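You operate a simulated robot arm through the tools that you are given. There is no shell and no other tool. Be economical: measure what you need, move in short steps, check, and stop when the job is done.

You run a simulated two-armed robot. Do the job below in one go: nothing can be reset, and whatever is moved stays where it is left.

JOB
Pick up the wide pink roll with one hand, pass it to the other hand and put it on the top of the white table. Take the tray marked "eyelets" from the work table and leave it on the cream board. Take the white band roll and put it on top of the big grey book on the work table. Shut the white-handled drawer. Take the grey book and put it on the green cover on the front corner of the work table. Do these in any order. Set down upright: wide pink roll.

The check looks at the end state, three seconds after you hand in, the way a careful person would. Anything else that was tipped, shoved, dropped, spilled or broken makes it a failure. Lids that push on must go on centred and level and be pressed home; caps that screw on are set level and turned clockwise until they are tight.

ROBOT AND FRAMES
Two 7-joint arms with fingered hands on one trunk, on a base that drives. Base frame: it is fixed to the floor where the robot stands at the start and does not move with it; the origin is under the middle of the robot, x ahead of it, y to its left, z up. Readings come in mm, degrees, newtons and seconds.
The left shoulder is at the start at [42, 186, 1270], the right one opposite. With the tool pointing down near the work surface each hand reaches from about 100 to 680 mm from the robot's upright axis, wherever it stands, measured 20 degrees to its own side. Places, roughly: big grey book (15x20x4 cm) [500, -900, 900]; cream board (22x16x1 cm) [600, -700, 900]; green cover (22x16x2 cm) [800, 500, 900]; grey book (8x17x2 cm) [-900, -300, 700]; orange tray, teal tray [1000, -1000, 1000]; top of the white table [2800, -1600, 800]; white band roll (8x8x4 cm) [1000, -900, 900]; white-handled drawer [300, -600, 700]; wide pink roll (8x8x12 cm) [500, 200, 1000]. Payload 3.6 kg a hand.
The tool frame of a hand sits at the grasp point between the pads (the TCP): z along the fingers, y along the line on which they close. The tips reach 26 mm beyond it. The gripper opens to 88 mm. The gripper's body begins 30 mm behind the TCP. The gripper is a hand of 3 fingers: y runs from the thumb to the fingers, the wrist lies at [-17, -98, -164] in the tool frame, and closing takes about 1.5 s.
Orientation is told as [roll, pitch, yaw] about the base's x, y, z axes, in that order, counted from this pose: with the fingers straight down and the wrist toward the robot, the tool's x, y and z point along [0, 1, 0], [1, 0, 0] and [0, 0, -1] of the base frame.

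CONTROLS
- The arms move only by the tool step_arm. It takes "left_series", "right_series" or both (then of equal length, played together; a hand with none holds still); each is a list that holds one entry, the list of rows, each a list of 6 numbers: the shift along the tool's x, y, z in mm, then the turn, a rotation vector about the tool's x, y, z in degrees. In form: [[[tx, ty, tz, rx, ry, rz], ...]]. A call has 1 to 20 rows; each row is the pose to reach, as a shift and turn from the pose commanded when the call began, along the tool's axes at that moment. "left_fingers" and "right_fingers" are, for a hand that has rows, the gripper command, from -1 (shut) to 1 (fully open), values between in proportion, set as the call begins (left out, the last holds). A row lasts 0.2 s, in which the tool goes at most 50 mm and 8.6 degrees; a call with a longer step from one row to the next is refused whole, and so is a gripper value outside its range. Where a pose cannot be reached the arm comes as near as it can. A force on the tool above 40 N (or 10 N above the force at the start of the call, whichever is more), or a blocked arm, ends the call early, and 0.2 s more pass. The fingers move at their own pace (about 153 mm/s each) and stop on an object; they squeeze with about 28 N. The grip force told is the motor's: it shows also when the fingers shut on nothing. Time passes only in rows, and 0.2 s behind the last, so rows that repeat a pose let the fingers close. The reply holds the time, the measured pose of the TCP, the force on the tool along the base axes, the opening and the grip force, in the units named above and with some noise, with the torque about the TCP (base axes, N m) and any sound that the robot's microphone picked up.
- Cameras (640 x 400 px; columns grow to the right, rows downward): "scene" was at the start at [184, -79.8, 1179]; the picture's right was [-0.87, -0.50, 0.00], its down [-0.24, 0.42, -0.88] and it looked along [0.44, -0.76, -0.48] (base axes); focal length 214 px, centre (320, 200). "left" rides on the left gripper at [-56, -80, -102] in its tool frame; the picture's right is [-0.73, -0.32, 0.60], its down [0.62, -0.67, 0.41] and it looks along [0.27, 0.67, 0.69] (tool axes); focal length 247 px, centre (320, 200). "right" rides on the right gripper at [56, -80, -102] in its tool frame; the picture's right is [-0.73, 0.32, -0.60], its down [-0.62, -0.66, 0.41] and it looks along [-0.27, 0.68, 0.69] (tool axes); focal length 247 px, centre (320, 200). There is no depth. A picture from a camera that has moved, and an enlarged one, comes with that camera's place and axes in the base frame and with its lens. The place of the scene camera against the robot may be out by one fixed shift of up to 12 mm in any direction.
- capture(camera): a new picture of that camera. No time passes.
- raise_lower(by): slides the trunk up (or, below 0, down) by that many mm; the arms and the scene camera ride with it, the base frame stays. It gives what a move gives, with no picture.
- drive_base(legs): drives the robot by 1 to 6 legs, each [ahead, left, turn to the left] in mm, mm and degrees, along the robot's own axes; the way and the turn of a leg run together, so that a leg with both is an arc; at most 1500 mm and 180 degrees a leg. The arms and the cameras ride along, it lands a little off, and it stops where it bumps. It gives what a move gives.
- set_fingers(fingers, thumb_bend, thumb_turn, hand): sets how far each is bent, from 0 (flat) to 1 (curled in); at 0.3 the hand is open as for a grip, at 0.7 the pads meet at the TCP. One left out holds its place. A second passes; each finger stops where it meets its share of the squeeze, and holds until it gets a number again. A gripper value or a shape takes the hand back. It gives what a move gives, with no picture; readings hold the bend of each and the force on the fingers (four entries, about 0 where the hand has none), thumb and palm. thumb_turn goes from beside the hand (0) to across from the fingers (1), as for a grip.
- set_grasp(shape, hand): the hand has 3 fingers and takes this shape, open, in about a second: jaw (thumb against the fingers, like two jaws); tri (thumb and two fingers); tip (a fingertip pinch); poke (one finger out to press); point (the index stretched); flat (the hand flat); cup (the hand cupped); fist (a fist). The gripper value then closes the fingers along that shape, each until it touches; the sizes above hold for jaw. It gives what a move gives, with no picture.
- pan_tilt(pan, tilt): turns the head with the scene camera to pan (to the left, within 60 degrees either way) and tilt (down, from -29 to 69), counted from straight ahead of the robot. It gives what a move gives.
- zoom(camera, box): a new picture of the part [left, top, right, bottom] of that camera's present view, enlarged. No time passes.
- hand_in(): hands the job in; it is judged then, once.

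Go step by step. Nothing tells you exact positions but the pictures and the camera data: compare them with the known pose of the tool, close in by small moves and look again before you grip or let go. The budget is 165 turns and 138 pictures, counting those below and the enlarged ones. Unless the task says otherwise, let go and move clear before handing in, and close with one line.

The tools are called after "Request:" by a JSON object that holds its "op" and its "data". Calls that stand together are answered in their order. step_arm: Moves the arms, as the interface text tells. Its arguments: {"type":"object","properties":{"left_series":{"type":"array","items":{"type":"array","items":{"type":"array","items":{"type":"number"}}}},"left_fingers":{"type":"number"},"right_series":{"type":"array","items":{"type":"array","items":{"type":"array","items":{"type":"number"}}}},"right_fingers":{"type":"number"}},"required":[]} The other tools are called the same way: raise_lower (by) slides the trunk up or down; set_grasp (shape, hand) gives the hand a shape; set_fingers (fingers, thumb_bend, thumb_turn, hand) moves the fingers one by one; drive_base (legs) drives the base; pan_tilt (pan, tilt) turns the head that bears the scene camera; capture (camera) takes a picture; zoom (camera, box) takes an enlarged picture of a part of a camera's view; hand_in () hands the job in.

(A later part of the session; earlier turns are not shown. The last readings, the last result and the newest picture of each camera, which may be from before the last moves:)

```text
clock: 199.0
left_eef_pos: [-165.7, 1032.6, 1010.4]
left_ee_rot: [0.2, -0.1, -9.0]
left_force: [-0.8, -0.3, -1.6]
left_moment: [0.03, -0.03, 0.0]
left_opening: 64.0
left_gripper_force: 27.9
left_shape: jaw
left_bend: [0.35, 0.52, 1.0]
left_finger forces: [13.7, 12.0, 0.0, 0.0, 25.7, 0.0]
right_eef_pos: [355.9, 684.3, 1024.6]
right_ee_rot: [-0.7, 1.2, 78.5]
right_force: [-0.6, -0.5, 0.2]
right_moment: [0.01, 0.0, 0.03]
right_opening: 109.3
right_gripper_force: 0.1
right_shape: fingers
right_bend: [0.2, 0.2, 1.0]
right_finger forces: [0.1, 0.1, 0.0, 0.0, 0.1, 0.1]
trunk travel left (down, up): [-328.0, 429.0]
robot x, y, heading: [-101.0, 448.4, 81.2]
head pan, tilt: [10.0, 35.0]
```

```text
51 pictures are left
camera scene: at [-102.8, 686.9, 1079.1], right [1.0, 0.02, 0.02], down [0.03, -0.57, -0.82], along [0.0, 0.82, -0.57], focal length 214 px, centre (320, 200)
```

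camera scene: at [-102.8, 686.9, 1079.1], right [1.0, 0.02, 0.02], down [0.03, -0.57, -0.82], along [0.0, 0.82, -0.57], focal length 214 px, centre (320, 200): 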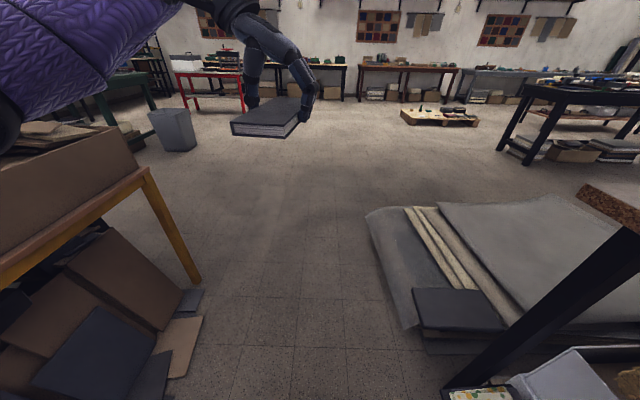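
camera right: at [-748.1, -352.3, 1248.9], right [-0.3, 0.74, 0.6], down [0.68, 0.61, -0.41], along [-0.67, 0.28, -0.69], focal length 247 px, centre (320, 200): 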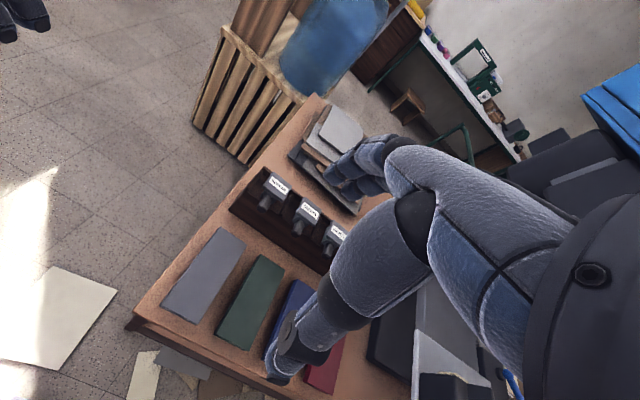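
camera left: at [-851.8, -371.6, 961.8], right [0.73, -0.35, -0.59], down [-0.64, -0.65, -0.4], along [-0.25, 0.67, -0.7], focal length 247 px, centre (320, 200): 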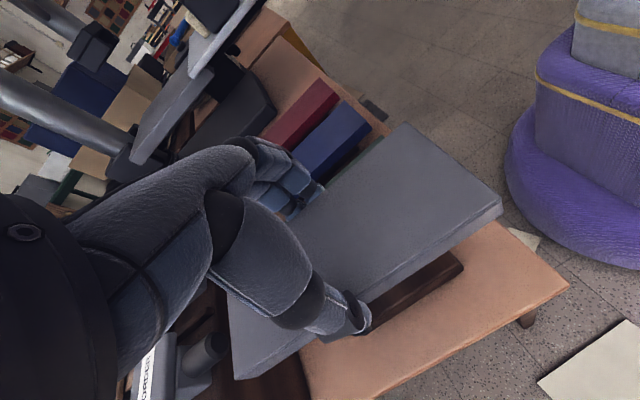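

Blocked at heading 81°, most likely the low right elbow touching the table edge. I reverse the turn a bit, move away from the table, and complete the turn there.

Request:
{"op": "drive_base", "data": {"legs": [[0, 0, 12], [0, 240, 0], [0, 0, -93]]}}

Request:
{"op": "pan_tilt", "data": {"pan": -45, "tilt": 40}}

Request:
{"op": "capture", "data": {"camera": "scene"}}

```text
clock: 205.4
left_eef_pos: [230.1, 589.2, 1011.0]
left_ee_rot: [0.0, 1.1, -88.2]
left_force: [0.4, 0.6, -0.6]
left_moment: [-0.01, -0.02, -0.01]
left_opening: 63.8
left_gripper_force: 27.8
left_shape: jaw
left_bend: [0.35, 0.52, 1.0]
left_finger forces: [13.6, 11.7, 0.0, 0.1, 25.3, 0.0]
right_eef_pos: [-13.1, 13.4, 1015.2]
right_ee_rot: [0.5, 1.3, -0.7]
right_force: [0.3, 0.3, 0.5]
right_moment: [0.01, 0.04, -0.02]
right_opening: 108.9
right_gripper_force: 0.0
right_shape: fingers
right_bend: [0.2, 0.2, 1.0]
right_finger forces: [0.0, 0.0, 0.1, 0.0, 0.0, 0.1]
trunk travel left (down, up): [-328.0, 429.0]
robot x, y, heading: [-331.6, 437.4, 1.9]
head pan, tilt: [10.0, 35.0]
```

```text
clock: 206.7
left_eef_pos: [231.1, 589.6, 1010.6]
left_ee_rot: [-0.2, 1.1, -88.2]
left_force: [-0.2, -0.3, -0.9]
left_moment: [-0.03, -0.03, -0.01]
left_opening: 63.6
left_gripper_force: 28.0
left_shape: jaw
left_bend: [0.35, 0.52, 1.0]
left_finger forces: [13.6, 11.8, 0.1, 0.0, 25.3, 0.0]
right_eef_pos: [-11.6, 12.8, 1014.3]
right_ee_rot: [0.5, 1.3, -0.7]
right_force: [0.9, -0.7, -0.2]
right_moment: [0.0, -0.02, -0.01]
right_opening: 108.7
right_gripper_force: 0.1
right_shape: fingers
right_bend: [0.2, 0.2, 1.0]
right_finger forces: [0.0, 0.0, 0.1, 0.1, 0.0, 0.1]
trunk travel left (down, up): [-328.0, 429.0]
robot x, y, heading: [-332.7, 433.0, 1.7]
head pan, tilt: [-45.0, 40.0]
```

```text
50 pictures are left
camera scene: at [-122.8, 381.2, 1070.6], right [-0.68, -0.73, 0.0], down [-0.47, 0.44, -0.77], along [0.56, -0.52, -0.64], focal length 214 px, centre (320, 200)
```

scene: 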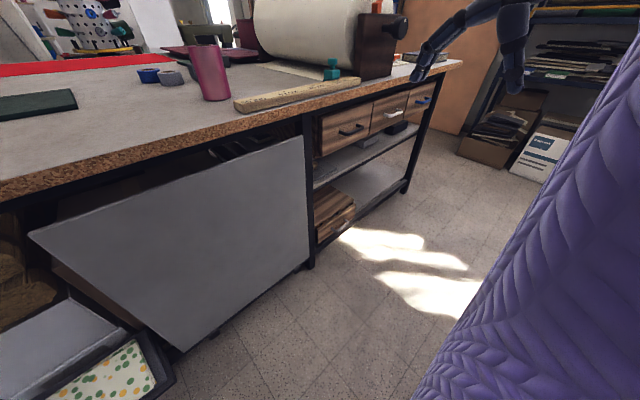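

Request:
{"op": "pan_tilt", "data": {"pan": -60, "tilt": 60}}

Request:
{"op": "capture", "data": {"camera": "scene"}}

Request:
{"op": "pan_tilt", "data": {"pan": 25, "tilt": 30}}

Request:
{"op": "capture", "data": {"camera": "scene"}}

```text
clock: 207.5
left_eef_pos: [231.1, 588.9, 1011.0]
left_ee_rot: [-0.1, 1.1, -88.2]
left_force: [0.4, 1.0, -1.8]
left_moment: [0.0, -0.03, 0.02]
left_opening: 63.9
left_gripper_force: 28.3
left_shape: jaw
left_bend: [0.35, 0.52, 1.0]
left_finger forces: [13.6, 11.8, 0.0, 0.1, 25.3, 0.1]
right_eef_pos: [-13.3, 13.0, 1013.3]
right_ee_rot: [0.5, 1.4, -0.6]
right_force: [-0.2, 0.2, -0.8]
right_moment: [0.03, -0.01, -0.01]
right_opening: 109.0
right_gripper_force: 0.1
right_shape: fingers
right_bend: [0.2, 0.2, 1.0]
right_finger forces: [0.1, 0.0, 0.1, 0.0, 0.0, 0.1]
trunk travel left (down, up): [-328.0, 429.0]
robot x, y, heading: [-334.5, 436.9, 1.7]
head pan, tilt: [-60.0, 60.0]
```

```text
49 pictures are left
camera scene: at [-149.6, 382.7, 1043.9], right [-0.85, -0.53, 0.0], down [-0.46, 0.74, -0.5], along [0.26, -0.43, -0.87], focal length 214 px, centre (320, 200)
```

scene: 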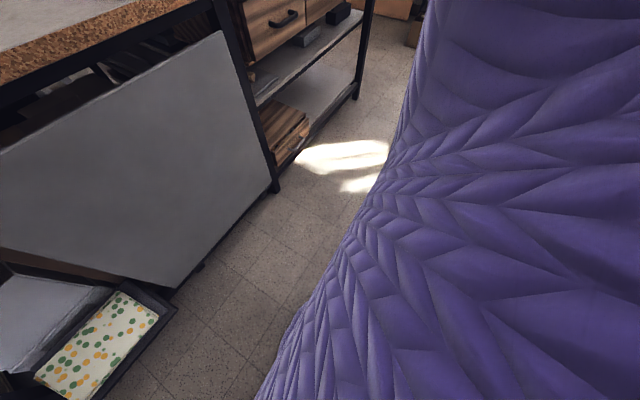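

```text
clock: 209.1
left_eef_pos: [231.1, 589.8, 1010.6]
left_ee_rot: [0.0, 1.1, -88.2]
left_force: [0.0, -0.1, -2.0]
left_moment: [0.01, 0.0, 0.01]
left_opening: 63.7
left_gripper_force: 27.9
left_shape: jaw
left_bend: [0.35, 0.52, 1.0]
left_finger forces: [13.6, 11.8, 0.0, 0.1, 25.3, 0.0]
right_eef_pos: [-13.6, 13.0, 1013.3]
right_ee_rot: [0.5, 1.3, -0.6]
right_force: [-0.3, -0.4, 0.0]
right_moment: [0.0, 0.01, 0.02]
right_opening: 108.9
right_gripper_force: 0.0
right_shape: fingers
right_bend: [0.2, 0.2, 1.0]
right_finger forces: [0.0, 0.0, 0.0, 0.1, 0.0, 0.1]
trunk travel left (down, up): [-328.0, 429.0]
robot x, y, heading: [-333.6, 436.1, 1.9]
head pan, tilt: [25.0, 30.0]
```

```text
48 pictures are left
camera scene: at [-104.0, 480.1, 1085.9], right [0.45, -0.89, 0.0], down [-0.45, -0.23, -0.87], along [0.77, 0.39, -0.5], focal length 214 px, centre (320, 200)
```

scene: 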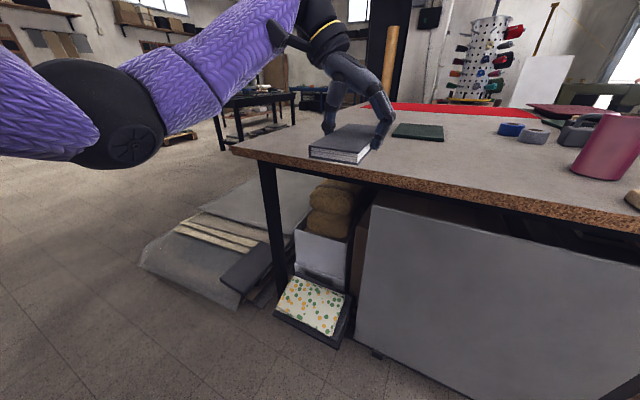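

Cover centre is around (735,500). I drive ahead 375 and right ~87, and look again.

Request:
{"op": "drive_base", "data": {"legs": [[0, -87, -1.8], [375, 0, 0]]}}

Request:
{"op": "capture", "data": {"camera": "scene"}}

Request:
{"op": "capture", "data": {"camera": "left"}}

```text
clock: 212.1
left_eef_pos: [607.0, 491.6, 1009.7]
left_ee_rot: [-0.2, 1.1, -89.8]
left_force: [-0.2, 0.6, -1.1]
left_moment: [0.02, 0.02, 0.01]
left_opening: 63.8
left_gripper_force: 27.4
left_shape: jaw
left_bend: [0.35, 0.52, 1.0]
left_finger forces: [13.6, 11.9, 0.0, 0.1, 25.4, 0.0]
right_eef_pos: [348.9, -78.3, 1014.7]
right_ee_rot: [0.4, 1.4, -2.1]
right_force: [1.2, -0.2, 0.8]
right_moment: [-0.02, 0.0, -0.04]
right_opening: 109.0
right_gripper_force: 0.0
right_shape: fingers
right_bend: [0.2, 0.2, 1.0]
right_finger forces: [0.0, 0.1, 0.0, 0.0, 0.1, 0.1]
trunk travel left (down, up): [-328.0, 429.0]
robot x, y, heading: [35.3, 349.1, 0.2]
head pan, tilt: [25.0, 30.0]
```

```text
47 pictures are left
camera scene: at [269.5, 390.2, 1085.7], right [0.43, -0.9, 0.0], down [-0.45, -0.21, -0.87], along [0.78, 0.37, -0.5], focal length 214 px, centre (320, 200)
```

scene: 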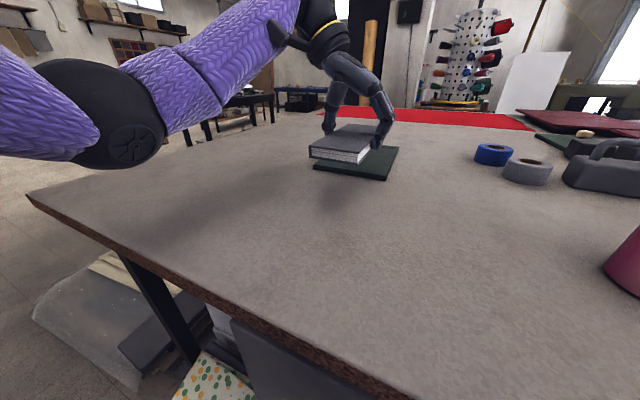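

```text
46 pictures are left
camera left: at [550.5, 569.3, 1114.6], right [-0.74, 0.33, -0.59], down [0.62, 0.68, -0.4], along [0.27, -0.66, -0.7], focal length 247 px, centre (320, 200)
```

left: 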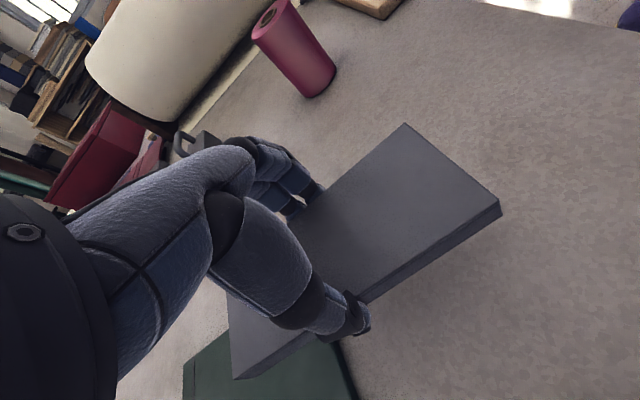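

Cover spans x≈640–860, y≈437–580. I drive 45 mm closer, then extend with a 20° turn of the hand.

Request:
{"op": "drive_base", "data": {"legs": [[45, 0, 0]]}}

Request:
{"op": "step_arm", "data": {"left_series": [[[15, 0, 0, 0, 0, -4], [30, -4, 0, 0, 0, -8], [45, -8, 0, 0, 0, -12], [60, -12, 0, 0, 0, -16], [75, -16, 0, 0, 0, -20], [83, -16, 15, 0, 0, -20]]]}}

Request:
{"op": "capture", "data": {"camera": "scene"}}

```text
clock: 213.1
left_eef_pos: [639.7, 491.5, 1010.8]
left_ee_rot: [-0.1, 1.2, -89.6]
left_force: [-0.1, 0.4, -1.3]
left_moment: [0.0, -0.03, 0.0]
left_opening: 63.9
left_gripper_force: 27.7
left_shape: jaw
left_bend: [0.35, 0.52, 1.0]
left_finger forces: [13.6, 12.0, 0.0, 0.1, 25.5, 0.0]
right_eef_pos: [382.2, -76.7, 1015.9]
right_ee_rot: [0.5, 1.1, -1.9]
right_force: [-0.4, -0.5, -0.5]
right_moment: [0.0, -0.04, 0.02]
right_opening: 109.0
right_gripper_force: 0.0
right_shape: fingers
right_bend: [0.2, 0.2, 1.0]
right_finger forces: [0.0, 0.0, 0.1, 0.1, 0.1, 0.1]
trunk travel left (down, up): [-328.0, 429.0]
robot x, y, heading: [70.4, 352.7, 0.4]
head pan, tilt: [25.0, 30.0]
stopped in leg 1: the robot was blocked; the commanded pose is now the measured one
```

```text
clock: 214.5
left_eef_pos: [723.8, 507.3, 995.9]
left_ee_rot: [0.3, 1.1, -69.5]
left_force: [-0.7, 0.3, -1.3]
left_moment: [0.02, 0.0, -0.01]
left_opening: 64.0
left_gripper_force: 28.3
left_shape: jaw
left_bend: [0.35, 0.52, 1.0]
left_finger forces: [13.7, 11.9, 0.0, 0.0, 25.4, 0.1]
right_eef_pos: [383.6, -77.3, 1015.3]
right_ee_rot: [0.6, 1.3, -2.1]
right_force: [-1.0, -0.2, 0.6]
right_moment: [0.02, -0.02, -0.01]
right_opening: 108.8
right_gripper_force: 0.1
right_shape: fingers
right_bend: [0.2, 0.2, 1.0]
right_finger forces: [0.0, 0.0, 0.0, 0.1, 0.0, 0.0]
trunk travel left (down, up): [-328.0, 429.0]
robot x, y, heading: [71.1, 350.1, 0.3]
head pan, tilt: [25.0, 30.0]
```

```text
45 pictures are left
camera scene: at [303.7, 390.6, 1085.9], right [0.43, -0.9, 0.0], down [-0.45, -0.21, -0.87], along [0.78, 0.37, -0.5], focal length 214 px, centre (320, 200)
```

scene: 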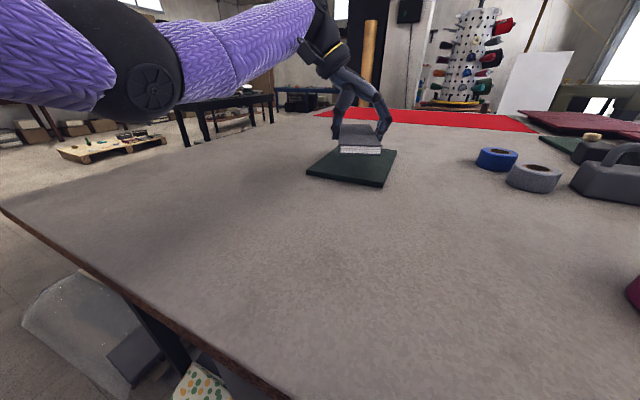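

Book is over the cover. Move 14 mm further and lower until it touches.

Request:
{"op": "step_arm", "data": {"left_series": [[[13, 5, 0, 0, 0, 0], [13, 5, 12, 0, 0, 0], [13, 5, 24, 0, 0, 0], [13, 5, 31, 0, 0, 0]]]}}

Request:
{"op": "zoom", "data": {"camera": "scene", "box": [280, 90, 430, 200]}}

Request:
{"op": "capture", "data": {"camera": "left"}}

```text
clock: 215.5
left_eef_pos: [738.3, 508.9, 963.1]
left_ee_rot: [0.2, 1.2, -69.6]
left_force: [0.0, -0.1, -2.0]
left_moment: [0.02, 0.02, 0.0]
left_opening: 63.9
left_gripper_force: 27.8
left_shape: jaw
left_bend: [0.35, 0.52, 1.0]
left_finger forces: [13.7, 11.9, 0.0, 0.1, 25.4, 0.1]
right_eef_pos: [383.4, -78.0, 1015.6]
right_ee_rot: [0.5, 1.3, -2.1]
right_force: [0.1, -0.5, 0.1]
right_moment: [-0.02, 0.04, 0.01]
right_opening: 108.9
right_gripper_force: 0.1
right_shape: fingers
right_bend: [0.2, 0.2, 1.0]
right_finger forces: [0.1, 0.0, 0.0, 0.0, 0.0, 0.0]
trunk travel left (down, up): [-328.0, 429.0]
robot x, y, heading: [76.5, 351.9, 0.5]
head pan, tilt: [25.0, 30.0]
```

```text
3.64 times, centred on (355, 145) of scene
camera zoom: at [303.5, 390.7, 1085.9], right [0.43, -0.9, 0.0], down [-0.45, -0.21, -0.87], along [0.78, 0.37, -0.5], focal length 780 px, centre (193, 400)
```

zoom: 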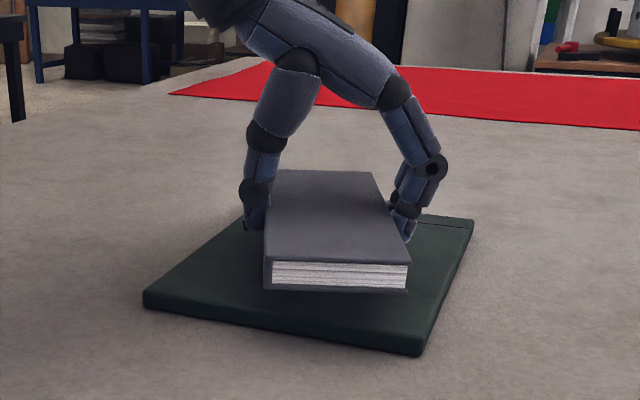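

```text
43 pictures are left
camera left: at [657.3, 563.1, 1067.3], right [-0.8, 0.05, -0.6], down [0.35, 0.85, -0.39], along [0.48, -0.53, -0.7], focal length 247 px, centre (320, 200)
```

left: 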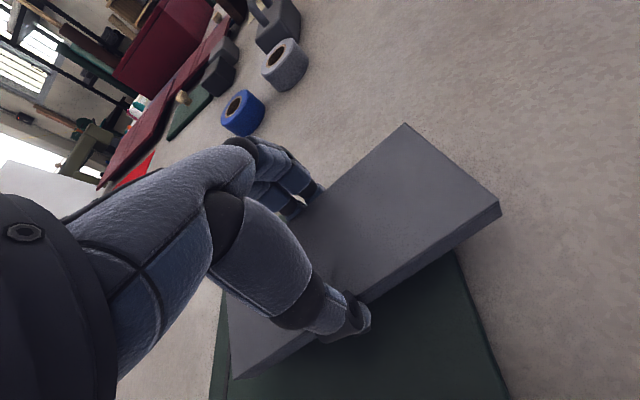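

The gripper camera suggests the cover starts a bit further (x≈665); I move ~28 mm further ahead before setting down.

Request:
{"op": "step_arm", "data": {"left_series": [[[13, 5, 0, 0, 0, 0], [26, 10, 0, 0, 0, 0], [26, 10, 0, 0, 0, 0]]]}}

Request:
{"op": "capture", "data": {"camera": "left"}}

Request:
{"op": "zoom", "data": {"camera": "scene", "box": [280, 90, 430, 200]}}

```text
clock: 216.3
left_eef_pos: [750.7, 508.0, 964.0]
left_ee_rot: [0.3, 1.2, -69.7]
left_force: [-0.1, 0.5, -0.3]
left_moment: [-0.04, -0.01, 0.0]
left_opening: 63.7
left_gripper_force: 27.8
left_shape: jaw
left_bend: [0.35, 0.52, 1.0]
left_finger forces: [13.7, 11.8, 0.0, 0.0, 25.6, 0.1]
left hand out of reach, approached as far as the arm can: row 2, 3
right_eef_pos: [383.0, -78.9, 1013.9]
right_ee_rot: [0.4, 1.3, -2.1]
right_force: [-0.9, 0.1, 0.0]
right_moment: [-0.01, 0.01, 0.0]
right_opening: 108.8
right_gripper_force: 0.0
right_shape: fingers
right_bend: [0.2, 0.2, 1.0]
right_finger forces: [0.1, 0.0, 0.0, 0.0, 0.0, 0.1]
trunk travel left (down, up): [-328.0, 429.0]
robot x, y, heading: [67.8, 353.1, 0.5]
head pan, tilt: [25.0, 30.0]
```

```text
42 pictures are left
camera left: at [669.9, 561.6, 1067.8], right [-0.8, 0.06, -0.6], down [0.35, 0.85, -0.39], along [0.48, -0.53, -0.7], focal length 247 px, centre (320, 200)
```

left: 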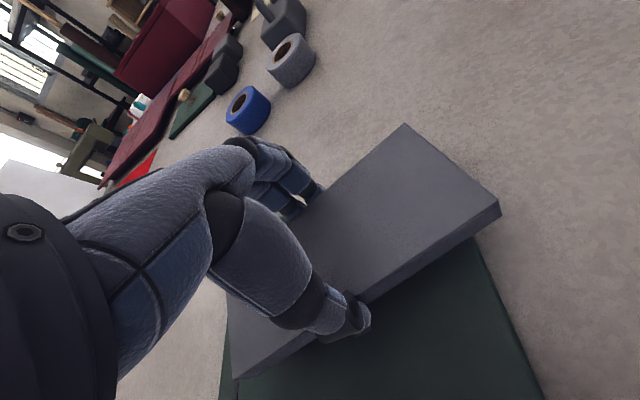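

```text
3.64 times, centred on (355, 145) of scene
camera zoom: at [303.4, 390.4, 1086.0], right [0.43, -0.9, 0.0], down [-0.45, -0.21, -0.87], along [0.78, 0.37, -0.5], focal length 780 px, centre (193, 400)
```

zoom: 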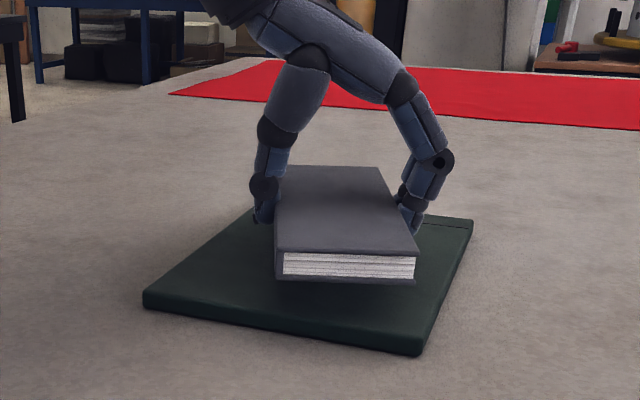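

The scene view shows the book edge inside the cover. Lower to contact.

Request:
{"op": "step_arm", "data": {"left_series": [[[0, 0, 3, 0, 0, 0], [0, 0, 6, 0, 0, 0], [0, 0, 8, 0, 0, 0], [0, 0, 8, 0, 0, 0]]]}}

Request:
{"op": "zoom", "data": {"camera": "scene", "box": [280, 90, 430, 200]}}

```text
clock: 217.3
left_eef_pos: [750.1, 508.5, 953.7]
left_ee_rot: [0.3, 1.2, -69.6]
left_force: [-0.5, -0.6, -1.0]
left_moment: [0.02, 0.0, -0.03]
left_opening: 63.9
left_gripper_force: 27.4
left_shape: jaw
left_bend: [0.35, 0.52, 1.0]
left_finger forces: [13.7, 12.0, 0.0, 0.0, 25.6, 0.0]
right_eef_pos: [383.5, -78.7, 1014.5]
right_ee_rot: [0.5, 1.2, -2.2]
right_force: [-0.1, 0.1, 0.7]
right_moment: [-0.03, 0.02, 0.02]
right_opening: 108.8
right_gripper_force: 0.1
right_shape: fingers
right_bend: [0.2, 0.2, 1.0]
right_finger forces: [0.1, 0.1, 0.0, 0.1, 0.0, 0.0]
trunk travel left (down, up): [-328.0, 429.0]
robot x, y, heading: [71.0, 352.2, 0.4]
head pan, tilt: [25.0, 30.0]
```

```text
3.64 times, centred on (355, 145) of scene
camera zoom: at [303.5, 390.6, 1085.9], right [0.43, -0.9, 0.0], down [-0.45, -0.21, -0.87], along [0.78, 0.37, -0.5], focal length 780 px, centre (193, 400)
```

zoom: 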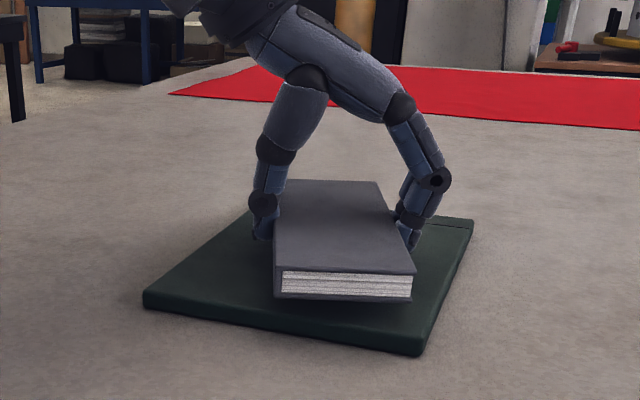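

Request:
{"op": "step_arm", "data": {"left_series": [[[0, 0, 2, 0, 0, 0], [0, 0, 4, 0, 0, 0], [0, 0, 6, 0, 0, 0], [0, 0, 6, 0, 0, 0]]]}}

Request:
{"op": "zoom", "data": {"camera": "scene", "box": [280, 90, 430, 200]}}

```text
clock: 218.3
left_eef_pos: [750.0, 508.1, 948.0]
left_ee_rot: [0.2, 1.2, -69.5]
left_force: [0.0, 0.1, -2.4]
left_moment: [-0.02, 0.01, -0.01]
left_opening: 63.6
left_gripper_force: 28.4
left_shape: jaw
left_bend: [0.35, 0.52, 1.0]
left_finger forces: [13.7, 12.0, 0.1, 0.1, 25.5, 0.1]
right_eef_pos: [384.2, -77.5, 1014.9]
right_ee_rot: [0.5, 1.3, -2.0]
right_force: [-0.1, -0.1, 0.1]
right_moment: [0.02, 0.03, -0.03]
right_opening: 109.2
right_gripper_force: 0.0
right_shape: fingers
right_bend: [0.2, 0.2, 1.0]
right_finger forces: [0.0, 0.0, 0.0, 0.1, 0.0, 0.1]
trunk travel left (down, up): [-328.0, 429.0]
robot x, y, heading: [73.3, 350.3, 0.5]
head pan, tilt: [25.0, 30.0]
```

```text
3.64 times, centred on (355, 145) of scene
camera zoom: at [303.5, 390.6, 1085.9], right [0.43, -0.9, 0.0], down [-0.45, -0.21, -0.87], along [0.78, 0.37, -0.5], focal length 780 px, centre (193, 400)
```

zoom: 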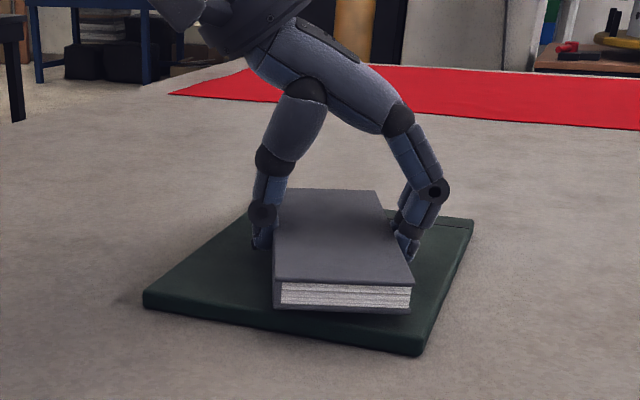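

Request:
{"op": "step_arm", "data": {"left_series": [[[0, 0, 2, 0, 0, 0], [0, 0, 4, 0, 0, 0], [0, 0, 6, 0, 0, 0], [0, 0, 8, 0, 0, 0], [0, 0, 8, 0, 0, 0]]]}}

Request:
{"op": "zoom", "data": {"camera": "scene", "box": [280, 90, 430, 200]}}

```text
clock: 219.5
left_eef_pos: [747.9, 508.4, 940.4]
left_ee_rot: [0.2, 1.3, -69.6]
left_force: [0.1, -0.1, -1.2]
left_moment: [0.01, 0.03, 0.01]
left_opening: 63.8
left_gripper_force: 28.2
left_shape: jaw
left_bend: [0.35, 0.52, 1.0]
left_finger forces: [13.7, 11.9, 0.0, 0.0, 25.6, 0.0]
left hand out of reach, approached as far as the arm can: row 3
right_eef_pos: [383.1, -78.0, 1016.0]
right_ee_rot: [0.5, 1.3, -2.0]
right_force: [0.4, -0.5, 0.4]
right_moment: [-0.02, -0.02, -0.01]
right_opening: 108.7
right_gripper_force: 0.1
right_shape: fingers
right_bend: [0.2, 0.2, 1.0]
right_finger forces: [0.0, 0.1, 0.0, 0.0, 0.0, 0.1]
trunk travel left (down, up): [-328.0, 429.0]
robot x, y, heading: [68.3, 349.3, 0.2]
head pan, tilt: [25.0, 30.0]
```

```text
3.64 times, centred on (355, 145) of scene
camera zoom: at [303.4, 390.6, 1085.9], right [0.43, -0.9, 0.0], down [-0.45, -0.21, -0.87], along [0.78, 0.37, -0.5], focal length 780 px, centre (193, 400)
```

zoom: 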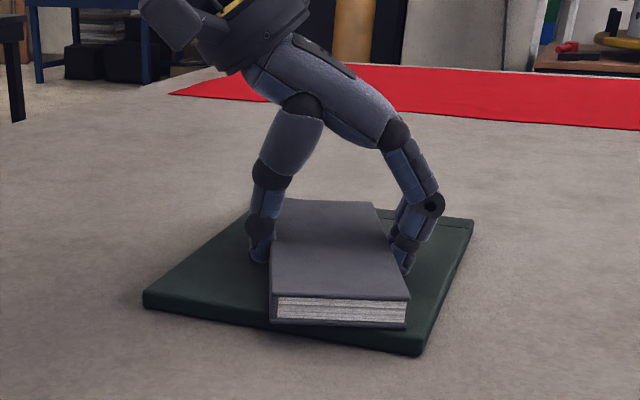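

The near corner would land right at the cover's edge. I lift slightly, turn the hand 12° more (brings the wrist closer) and reach ~22 mm further.

Request:
{"op": "step_arm", "data": {"left_series": [[[0, 0, -10, 0, 0, 0], [5, 2, -16, 0, 0, -4], [11, 4, -16, 0, 0, -8], [17, 7, -16, 0, 0, -12], [22, 8, -16, 0, 0, -12], [22, 8, -16, 0, 0, -12]]]}}

Request:
{"op": "zoom", "data": {"camera": "scene", "box": [280, 90, 430, 200]}}

```text
clock: 220.9
left_eef_pos: [769.7, 507.7, 956.4]
left_ee_rot: [0.5, 1.2, -57.6]
left_force: [0.1, -0.5, -1.8]
left_moment: [0.0, 0.0, 0.0]
left_opening: 63.9
left_gripper_force: 28.7
left_shape: jaw
left_bend: [0.35, 0.52, 1.0]
left_finger forces: [13.5, 11.9, 0.0, 0.0, 25.5, 0.1]
left hand out of reach, approached as far as the arm can: row 5, 6
right_eef_pos: [383.7, -78.0, 1014.9]
right_ee_rot: [0.5, 1.3, -2.2]
right_force: [0.0, 0.1, -0.8]
right_moment: [0.0, 0.01, -0.01]
right_opening: 109.0
right_gripper_force: 0.1
right_shape: fingers
right_bend: [0.2, 0.2, 1.0]
right_finger forces: [0.0, 0.1, 0.0, 0.1, 0.0, 0.0]
trunk travel left (down, up): [-328.0, 429.0]
robot x, y, heading: [70.7, 348.8, 0.3]
head pan, tilt: [25.0, 30.0]
```

```text
3.64 times, centred on (355, 145) of scene
camera zoom: at [303.5, 390.6, 1085.9], right [0.43, -0.9, 0.0], down [-0.45, -0.21, -0.87], along [0.78, 0.37, -0.5], focal length 780 px, centre (193, 400)
```

zoom: 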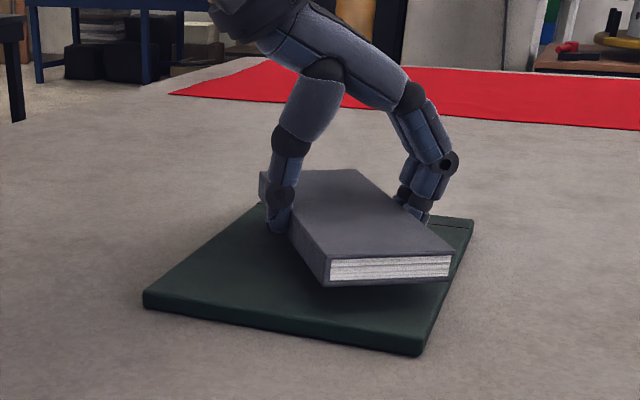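

Good margin ahead now; the near-right corner is slightly close to the right edge. I rotate back 6°, shift left 9 mm, then lower.

Request:
{"op": "step_arm", "data": {"left_series": [[[-1, -10, 0, 0, 0, 6], [-1, -10, 5, 0, 0, 6], [-1, -10, 10, 0, 0, 6], [-1, -10, 16, 0, 0, 6], [-1, -10, 20, 0, 0, 6], [-1, -10, 20, 0, 0, 6]]]}}

Request:
{"op": "zoom", "data": {"camera": "scene", "box": [280, 90, 430, 200]}}

Request:
{"op": "capture", "data": {"camera": "left"}}

```text
clock: 222.3
left_eef_pos: [756.9, 516.3, 938.6]
left_ee_rot: [0.5, 1.0, -63.6]
left_force: [1.3, -0.5, 5.4]
left_moment: [-0.18, -0.04, -0.01]
left_opening: 63.4
left_gripper_force: 28.2
left_shape: jaw
left_bend: [0.35, 0.52, 1.0]
left_finger forces: [14.5, 12.7, 0.0, 0.0, 26.3, 0.0]
left hand out of reach, approached as far as the arm can: row 1, 2, 3, 4, 5, 6
right_eef_pos: [382.9, -78.8, 1014.8]
right_ee_rot: [0.5, 1.2, -2.1]
right_force: [-0.4, -0.1, 0.6]
right_moment: [-0.02, -0.02, 0.02]
right_opening: 108.7
right_gripper_force: 0.0
right_shape: fingers
right_bend: [0.2, 0.2, 1.0]
right_finger forces: [0.1, 0.1, 0.2, 0.0, 0.0, 0.1]
trunk travel left (down, up): [-328.0, 429.0]
robot x, y, heading: [74.3, 347.8, 0.6]
head pan, tilt: [25.0, 30.0]
```

```text
3.64 times, centred on (355, 145) of scene
camera zoom: at [302.8, 390.4, 1086.2], right [0.43, -0.9, 0.0], down [-0.45, -0.21, -0.87], along [0.78, 0.37, -0.5], focal length 780 px, centre (193, 400)
```

zoom: 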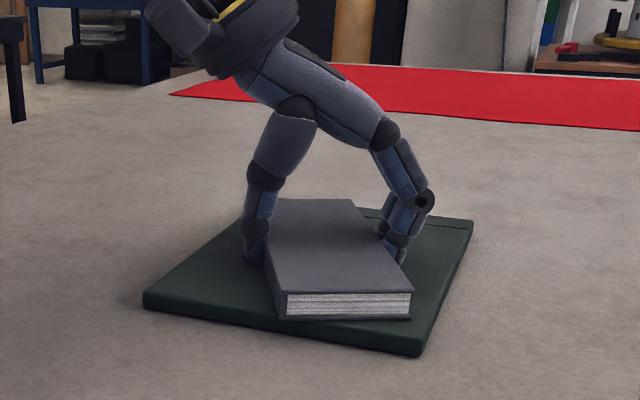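

```text
35 pictures are left
camera left: at [670.4, 561.2, 1042.3], right [-0.8, -0.03, -0.6], down [0.26, 0.88, -0.39], along [0.54, -0.47, -0.7], focal length 247 px, centre (320, 200)
```

left: 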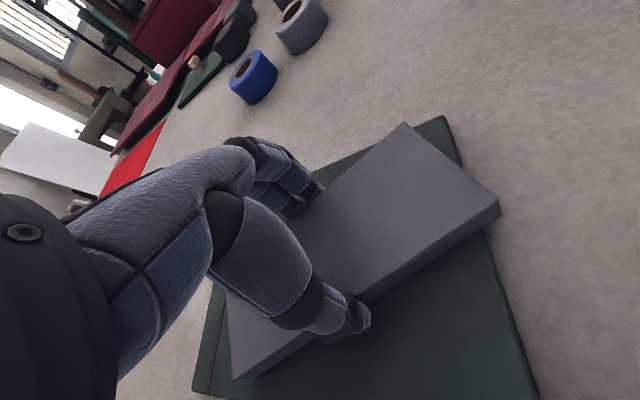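

Contact, but the near-left corner is flush with the edge. One small correction: lift 6 mm, turn 5°, 12 mm further, lower again.

Request:
{"op": "step_arm", "data": {"left_series": [[[0, 0, -10, 0, 0, 0], [6, 4, -10, 0, 0, -3], [12, 8, -10, 0, 0, -6], [12, 8, -10, 0, 0, -6], [12, 8, -5, 0, 0, -6], [12, 8, 1, 0, 0, -6], [12, 8, 1, 0, 0, -6]]]}}

Request:
{"op": "capture", "data": {"camera": "left"}}

```text
clock: 223.9
left_eef_pos: [765.4, 513.7, 938.2]
left_ee_rot: [0.8, 0.8, -57.5]
left_force: [2.0, -0.7, 11.5]
left_moment: [-0.13, -0.09, 0.13]
left_opening: 63.3
left_gripper_force: 28.2
left_shape: jaw
left_bend: [0.35, 0.52, 1.0]
left_finger forces: [16.6, 13.0, 0.1, 0.0, 26.2, 0.0]
left hand out of reach, approached as far as the arm can: row 3, 6, 7
right_eef_pos: [382.3, -78.2, 1014.3]
right_ee_rot: [0.5, 1.3, -2.1]
right_force: [-0.4, -0.5, 0.2]
right_moment: [-0.03, 0.0, -0.01]
right_opening: 108.6
right_gripper_force: 0.0
right_shape: fingers
right_bend: [0.2, 0.2, 1.0]
right_finger forces: [0.1, 0.0, 0.0, 0.1, 0.0, 0.1]
trunk travel left (down, up): [-328.0, 429.0]
robot x, y, heading: [72.5, 353.2, 0.1]
head pan, tilt: [25.0, 30.0]
```

```text
34 pictures are left
camera left: at [676.2, 549.4, 1041.6], right [-0.79, -0.11, -0.6], down [0.17, 0.9, -0.39], along [0.59, -0.41, -0.69], focal length 247 px, centre (320, 200)
```

left: 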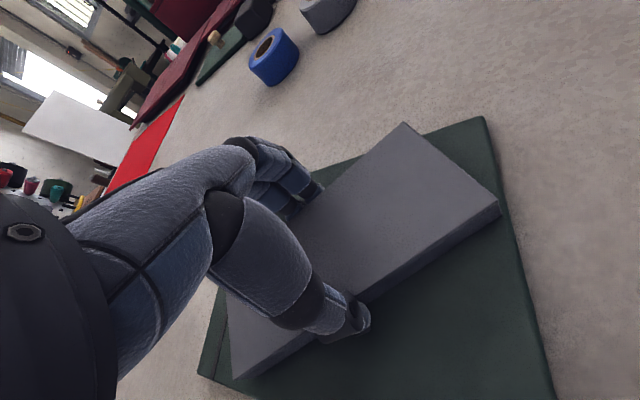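

Fully on the cover and in contact. Release and lift.

Request:
{"op": "set_fingers", "data": {"hand": "left", "fingers": 0.25, "thumb_bend": 0.3}}

Request:
{"op": "step_arm", "data": {"left_series": [[[0, 0, -8, 0, 0, 0], [0, 0, -25, 0, 0, 0], [0, 0, -60, 0, 0, 0], [-20, 0, -100, 0, 0, 0], [-50, 0, -120, 0, 0, 0]]]}}

Request:
{"op": "capture", "data": {"camera": "scene"}}

```text
clock: 224.9
left_eef_pos: [765.9, 514.0, 935.6]
left_ee_rot: [0.5, 1.1, -57.6]
left_force: [-3.4, 1.5, 6.0]
left_moment: [-0.29, -0.12, -0.14]
left_opening: 94.5
left_gripper_force: 3.0
left_shape: fingers
left_bend: [0.25, 0.3, 1.0]
left_finger forces: [4.1, 1.8, 0.0, 0.0, 0.1, 0.1]
right_eef_pos: [383.1, -78.5, 1015.2]
right_ee_rot: [0.5, 1.4, -2.2]
right_force: [-0.1, 0.0, 0.1]
right_moment: [0.0, 0.0, -0.03]
right_opening: 108.6
right_gripper_force: 0.0
right_shape: fingers
right_bend: [0.2, 0.2, 1.0]
right_finger forces: [0.1, 0.1, 0.0, 0.0, 0.0, 0.0]
trunk travel left (down, up): [-328.0, 429.0]
robot x, y, heading: [73.3, 352.0, 0.4]
head pan, tilt: [25.0, 30.0]
```

```text
clock: 226.1
left_eef_pos: [726.4, 483.6, 1056.7]
left_ee_rot: [0.3, 1.1, -57.7]
left_force: [-0.2, -0.4, 0.2]
left_moment: [-0.02, 0.0, -0.01]
left_opening: 94.9
left_gripper_force: 0.0
left_shape: fingers
left_bend: [0.25, 0.3, 1.0]
left_finger forces: [0.1, 0.0, 0.1, 0.0, 0.0, 0.0]
right_eef_pos: [382.0, -78.3, 1014.5]
right_ee_rot: [0.6, 1.2, -2.1]
right_force: [0.3, 0.3, 0.3]
right_moment: [0.02, 0.02, 0.02]
right_opening: 109.0
right_gripper_force: 0.1
right_shape: fingers
right_bend: [0.2, 0.2, 1.0]
right_finger forces: [0.0, 0.0, 0.0, 0.1, 0.1, 0.0]
trunk travel left (down, up): [-328.0, 429.0]
robot x, y, heading: [72.2, 354.8, 0.4]
head pan, tilt: [25.0, 30.0]
```

```text
33 pictures are left
camera scene: at [303.0, 390.3, 1086.1], right [0.43, -0.9, 0.0], down [-0.45, -0.21, -0.87], along [0.78, 0.37, -0.5], focal length 214 px, centre (320, 200)
```

scene: 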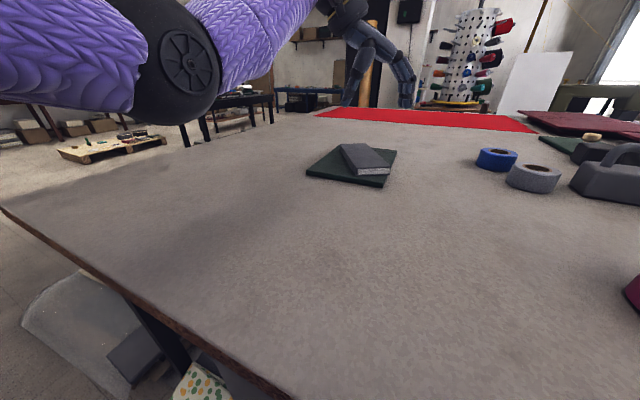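

The grey book rests on the green cover. Now the pink roll: I back off, tuck the right arm low beside the body, and raise the trunk.

Request:
{"op": "drive_base", "data": {"legs": [[-230, 0, 0]]}}

Request:
{"op": "step_arm", "data": {"right_series": [[[0, 0, 30, 0, 0, 0], [0, -10, 60, 0, 0, 0], [0, -30, 90, 0, 0, 0], [0, -55, 110, 0, 0, 0], [0, -80, 120, 0, 0, 0], [0, -105, 120, 0, 0, 0]]], "left_series": [[[-15, 8, -10, 0, 0, 4], [-30, 16, -20, 0, 0, 8], [-45, 24, -30, 0, 0, 12], [-60, 30, -40, 0, 0, 16], [-70, 36, -40, 0, 0, 20], [-78, 40, -40, 0, 0, 22]]]}}

Request:
{"op": "raise_lower", "data": {"by": 150}}

```text
clock: 227.9
left_eef_pos: [494.7, 480.6, 1055.1]
left_ee_rot: [0.4, 1.0, -57.6]
left_force: [0.5, 0.7, 0.1]
left_moment: [-0.04, 0.0, 0.0]
left_opening: 95.0
left_gripper_force: 0.1
left_shape: fingers
left_bend: [0.25, 0.3, 1.0]
left_finger forces: [0.1, 0.0, 0.0, 0.0, 0.1, 0.0]
right_eef_pos: [150.6, -80.8, 1015.2]
right_ee_rot: [0.6, 1.3, -2.1]
right_force: [0.1, 1.2, 0.3]
right_moment: [0.01, -0.02, 0.01]
right_opening: 109.0
right_gripper_force: 0.1
right_shape: fingers
right_bend: [0.2, 0.2, 1.0]
right_finger forces: [0.0, 0.1, 0.1, 0.1, 0.1, 0.0]
trunk travel left (down, up): [-328.0, 429.0]
robot x, y, heading: [-160.2, 349.7, 0.2]
head pan, tilt: [25.0, 30.0]
```

```text
clock: 229.3
left_eef_pos: [449.6, 403.3, 1094.8]
left_ee_rot: [0.0, 1.2, -79.8]
left_force: [0.1, 0.7, 0.3]
left_moment: [0.01, -0.01, 0.05]
left_opening: 95.1
left_gripper_force: 0.1
left_shape: fingers
left_bend: [0.25, 0.3, 1.0]
left_finger forces: [0.1, 0.0, 0.1, 0.1, 0.1, 0.0]
right_eef_pos: [46.4, -90.1, 890.2]
right_ee_rot: [0.7, 1.3, -2.1]
right_force: [0.0, 0.3, -0.1]
right_moment: [-0.01, -0.03, 0.02]
right_opening: 109.0
right_gripper_force: 0.1
right_shape: fingers
right_bend: [0.2, 0.2, 1.0]
right_finger forces: [0.0, 0.0, 0.0, 0.1, 0.1, 0.0]
right hand out of reach, approached as far as the arm can: row 4, 5, 6
trunk travel left (down, up): [-328.0, 429.0]
robot x, y, heading: [-159.9, 351.2, 0.2]
head pan, tilt: [25.0, 30.0]
```

```text
clock: 231.0
left_eef_pos: [450.9, 404.2, 1242.9]
left_ee_rot: [0.1, 1.3, -79.7]
left_force: [0.2, -0.1, 0.2]
left_moment: [0.02, 0.01, 0.01]
left_opening: 95.0
left_gripper_force: 0.0
left_shape: fingers
left_bend: [0.25, 0.3, 1.0]
left_finger forces: [0.0, 0.0, 0.0, 0.0, 0.0, 0.0]
right_eef_pos: [47.6, -87.9, 1038.5]
right_ee_rot: [0.6, 1.3, -2.3]
right_force: [-0.7, -0.3, 0.3]
right_moment: [0.0, -0.05, 0.01]
right_opening: 109.2
right_gripper_force: 0.1
right_shape: fingers
right_bend: [0.2, 0.2, 1.0]
right_finger forces: [0.1, 0.1, 0.1, 0.0, 0.0, 0.1]
trunk travel left (down, up): [-478.0, 279.0]
robot x, y, heading: [-155.7, 350.8, 0.1]
head pan, tilt: [25.0, 30.0]
```

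Request:
{"op": "drive_base", "data": {"legs": [[0, -296, 0], [120, 0, 0]]}}

Request:
{"op": "capture", "data": {"camera": "left"}}

Request:
{"op": "pan_tilt", "data": {"pan": 5, "tilt": 35}}

Request:
{"op": "capture", "data": {"camera": "scene"}}

```text
clock: 233.9
left_eef_pos: [575.2, 106.7, 1242.8]
left_ee_rot: [0.0, 1.2, -80.0]
left_force: [1.0, -0.4, -0.1]
left_moment: [0.02, 0.01, 0.0]
left_opening: 95.0
left_gripper_force: 0.1
left_shape: fingers
left_bend: [0.25, 0.3, 1.0]
left_finger forces: [0.1, 0.0, 0.0, 0.1, 0.0, 0.1]
right_eef_pos: [168.3, -383.8, 1038.0]
right_ee_rot: [0.4, 1.5, -2.5]
right_force: [-0.1, -0.6, -0.3]
right_moment: [-0.01, 0.03, 0.0]
right_opening: 109.2
right_gripper_force: 0.1
right_shape: fingers
right_bend: [0.2, 0.2, 1.0]
right_finger forces: [0.0, 0.0, 0.0, 0.0, 0.1, 0.1]
trunk travel left (down, up): [-478.0, 279.0]
robot x, y, heading: [-35.0, 49.6, -0.4]
head pan, tilt: [25.0, 30.0]
```

```text
32 pictures are left
camera left: at [505.9, 174.0, 1347.4], right [-0.78, 0.2, -0.59], down [0.5, 0.77, -0.4], along [0.38, -0.6, -0.7], focal length 247 px, centre (320, 200)
```

left: 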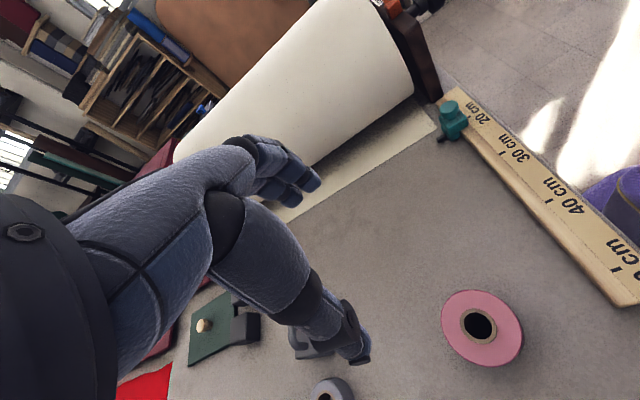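

```text
clock: 234.7
left_eef_pos: [574.2, 107.3, 1244.0]
left_ee_rot: [0.1, 1.2, -80.0]
left_force: [0.1, -0.9, 0.2]
left_moment: [-0.01, -0.01, 0.01]
left_opening: 95.3
left_gripper_force: 0.0
left_shape: fingers
left_bend: [0.25, 0.3, 1.0]
left_finger forces: [0.0, 0.1, 0.1, 0.0, 0.1, 0.0]
right_eef_pos: [165.7, -382.8, 1039.4]
right_ee_rot: [0.5, 1.3, -2.5]
right_force: [0.6, 0.2, -0.7]
right_moment: [0.0, 0.02, 0.05]
right_opening: 109.1
right_gripper_force: 0.1
right_shape: fingers
right_bend: [0.2, 0.2, 1.0]
right_finger forces: [0.2, 0.1, 0.0, 0.1, 0.0, 0.0]
trunk travel left (down, up): [-478.0, 279.0]
robot x, y, heading: [-35.1, 54.1, 0.1]
head pan, tilt: [5.0, 35.0]
```

```text
31 pictures are left
camera scene: at [184.3, 62.1, 1237.5], right [0.09, -1.0, 0.0], down [-0.57, -0.05, -0.82], along [0.82, 0.07, -0.57], focal length 214 px, centre (320, 200)
```

scene: 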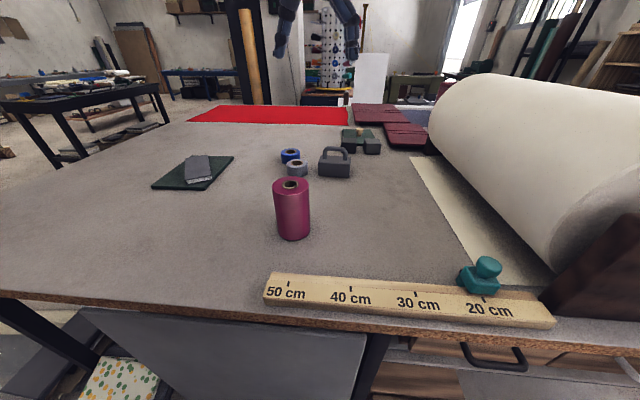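

Roll top centre ≈(547,152). Open wider, align above it, descend to just above.

Request:
{"op": "set_fingers", "data": {"hand": "left", "fingers": 0.2, "thumb_bend": 0.2}}

Request:
{"op": "step_arm", "data": {"left_series": [[[-10, -20, 15, 0, 0, 0], [-20, -40, 35, 0, 0, 0], [-20, -49, 75, 0, 0, 0], [-20, -49, 115, 0, 0, 0], [-20, -49, 150, 0, 0, 0]]]}}

Request:
{"op": "capture", "data": {"camera": "left"}}

Request:
{"op": "zoom", "data": {"camera": "scene", "box": [210, 90, 370, 260]}}

```text
clock: 235.7
left_eef_pos: [572.5, 105.7, 1244.1]
left_ee_rot: [0.1, 1.2, -80.0]
left_force: [0.2, -0.5, 0.9]
left_moment: [-0.03, 0.0, 0.02]
left_opening: 108.7
left_gripper_force: 0.1
left_shape: fingers
left_bend: [0.2, 0.2, 1.0]
left_finger forces: [0.1, 0.1, 0.0, 0.0, 0.0, 0.1]
right_eef_pos: [167.2, -383.6, 1038.5]
right_ee_rot: [0.5, 1.3, -2.6]
right_force: [-0.2, -1.2, -0.9]
right_moment: [0.01, 0.02, 0.02]
right_opening: 108.8
right_gripper_force: 0.1
right_shape: fingers
right_bend: [0.2, 0.2, 1.0]
right_finger forces: [0.0, 0.0, 0.1, 0.0, 0.1, 0.0]
trunk travel left (down, up): [-478.0, 279.0]
robot x, y, heading: [-33.5, 51.7, 0.3]
head pan, tilt: [5.0, 35.0]
```

```text
clock: 236.9
left_eef_pos: [544.0, 156.1, 1094.8]
left_ee_rot: [0.2, 1.2, -79.9]
left_force: [0.1, 0.0, 0.4]
left_moment: [0.01, 0.02, -0.02]
left_opening: 108.8
left_gripper_force: 0.0
left_shape: fingers
left_bend: [0.2, 0.2, 1.0]
left_finger forces: [0.0, 0.0, 0.1, 0.1, 0.1, 0.1]
right_eef_pos: [167.5, -383.2, 1039.5]
right_ee_rot: [0.5, 1.3, -2.5]
right_force: [0.9, -0.6, 1.0]
right_moment: [-0.03, 0.01, -0.01]
right_opening: 108.7
right_gripper_force: 0.1
right_shape: fingers
right_bend: [0.2, 0.2, 1.0]
right_finger forces: [0.1, 0.1, 0.0, 0.0, 0.0, 0.0]
trunk travel left (down, up): [-478.0, 279.0]
robot x, y, heading: [-35.7, 57.6, 0.2]
head pan, tilt: [5.0, 35.0]
```

```text
30 pictures are left
camera left: at [475.4, 223.8, 1198.8], right [-0.78, 0.2, -0.59], down [0.5, 0.77, -0.4], along [0.38, -0.61, -0.7], focal length 247 px, centre (320, 200)
```

left: 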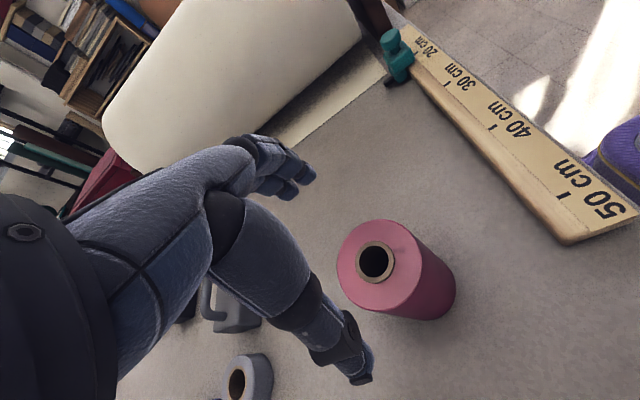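

```text
2.35 times, centred on (290, 175) of scene
camera zoom: at [184.7, 62.2, 1237.4], right [0.09, -1.0, 0.0], down [-0.57, -0.05, -0.82], along [0.82, 0.07, -0.57], focal length 505 px, centre (391, 259)
```

zoom: 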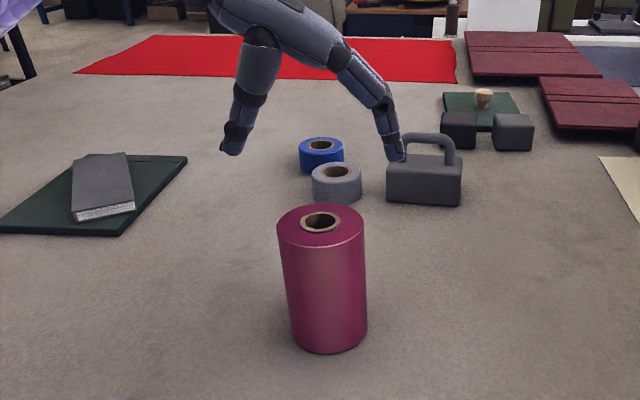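

Well aligned. Descend to z≈1000 and close.

Request:
{"op": "step_arm", "data": {"left_series": [[[-5, 1, 25, 0, 0, 0], [-5, 1, 50, 0, 0, 0], [-5, 1, 72, 0, 0, 0], [-5, 1, 92, 0, 0, 0]]]}}

Request:
{"op": "step_arm", "data": {"left_series": [[[0, 0, 0, 0, 0, 0], [0, 0, 0, 0, 0, 0], [0, 0, 0, 0, 0, 0], [0, 0, 0, 0, 0, 0], [0, 0, 0, 0, 0, 0], [0, 0, 0, 0, 0, 0], [0, 0, 0, 0, 0, 0], [0, 0, 0, 0, 0, 0]]], "left_fingers": -1}}

Request:
{"op": "zoom", "data": {"camera": "scene", "box": [210, 90, 370, 260]}}

```text
clock: 237.9
left_eef_pos: [539.5, 154.8, 1003.1]
left_ee_rot: [0.1, 1.2, -80.0]
left_force: [0.4, 0.1, 0.8]
left_moment: [0.02, 0.02, -0.01]
left_opening: 108.7
left_gripper_force: 0.0
left_shape: fingers
left_bend: [0.2, 0.2, 1.0]
left_finger forces: [0.0, 0.0, 0.0, 0.0, 0.1, 0.1]
right_eef_pos: [166.4, -384.5, 1038.0]
right_ee_rot: [0.5, 1.2, -2.6]
right_force: [0.3, -0.2, -0.4]
right_moment: [-0.01, 0.01, -0.02]
right_opening: 108.8
right_gripper_force: 0.1
right_shape: fingers
right_bend: [0.2, 0.2, 1.0]
right_finger forces: [0.0, 0.0, 0.0, 0.0, 0.0, 0.0]
trunk travel left (down, up): [-478.0, 279.0]
robot x, y, heading: [-34.2, 56.1, -0.0]
head pan, tilt: [5.0, 35.0]
```

```text
clock: 239.7
left_eef_pos: [541.2, 155.1, 1003.4]
left_ee_rot: [0.1, 1.1, -80.0]
left_force: [0.6, -3.2, 4.9]
left_moment: [-0.5, -0.06, 0.02]
left_opening: 73.6
left_gripper_force: 28.2
left_shape: jaw
left_bend: [0.31, 0.46, 0.99]
left_finger forces: [29.4, 9.9, 0.0, 0.0, 37.4, 0.0]
right_eef_pos: [166.9, -382.8, 1039.1]
right_ee_rot: [0.4, 1.2, -2.5]
right_force: [0.0, -0.2, 0.4]
right_moment: [0.01, -0.01, 0.0]
right_opening: 108.9
right_gripper_force: 0.0
right_shape: fingers
right_bend: [0.2, 0.2, 1.0]
right_finger forces: [0.0, 0.1, 0.1, 0.0, 0.0, 0.1]
trunk travel left (down, up): [-478.0, 279.0]
robot x, y, heading: [-36.6, 56.6, -0.3]
head pan, tilt: [5.0, 35.0]
```

```text
2.35 times, centred on (290, 175) of scene
camera zoom: at [184.1, 61.7, 1237.5], right [0.09, -1.0, 0.0], down [-0.57, -0.05, -0.82], along [0.82, 0.07, -0.57], focal length 505 px, centre (391, 259)
```

zoom: 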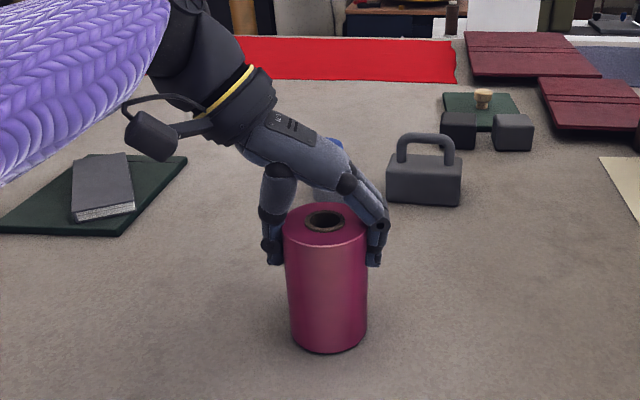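

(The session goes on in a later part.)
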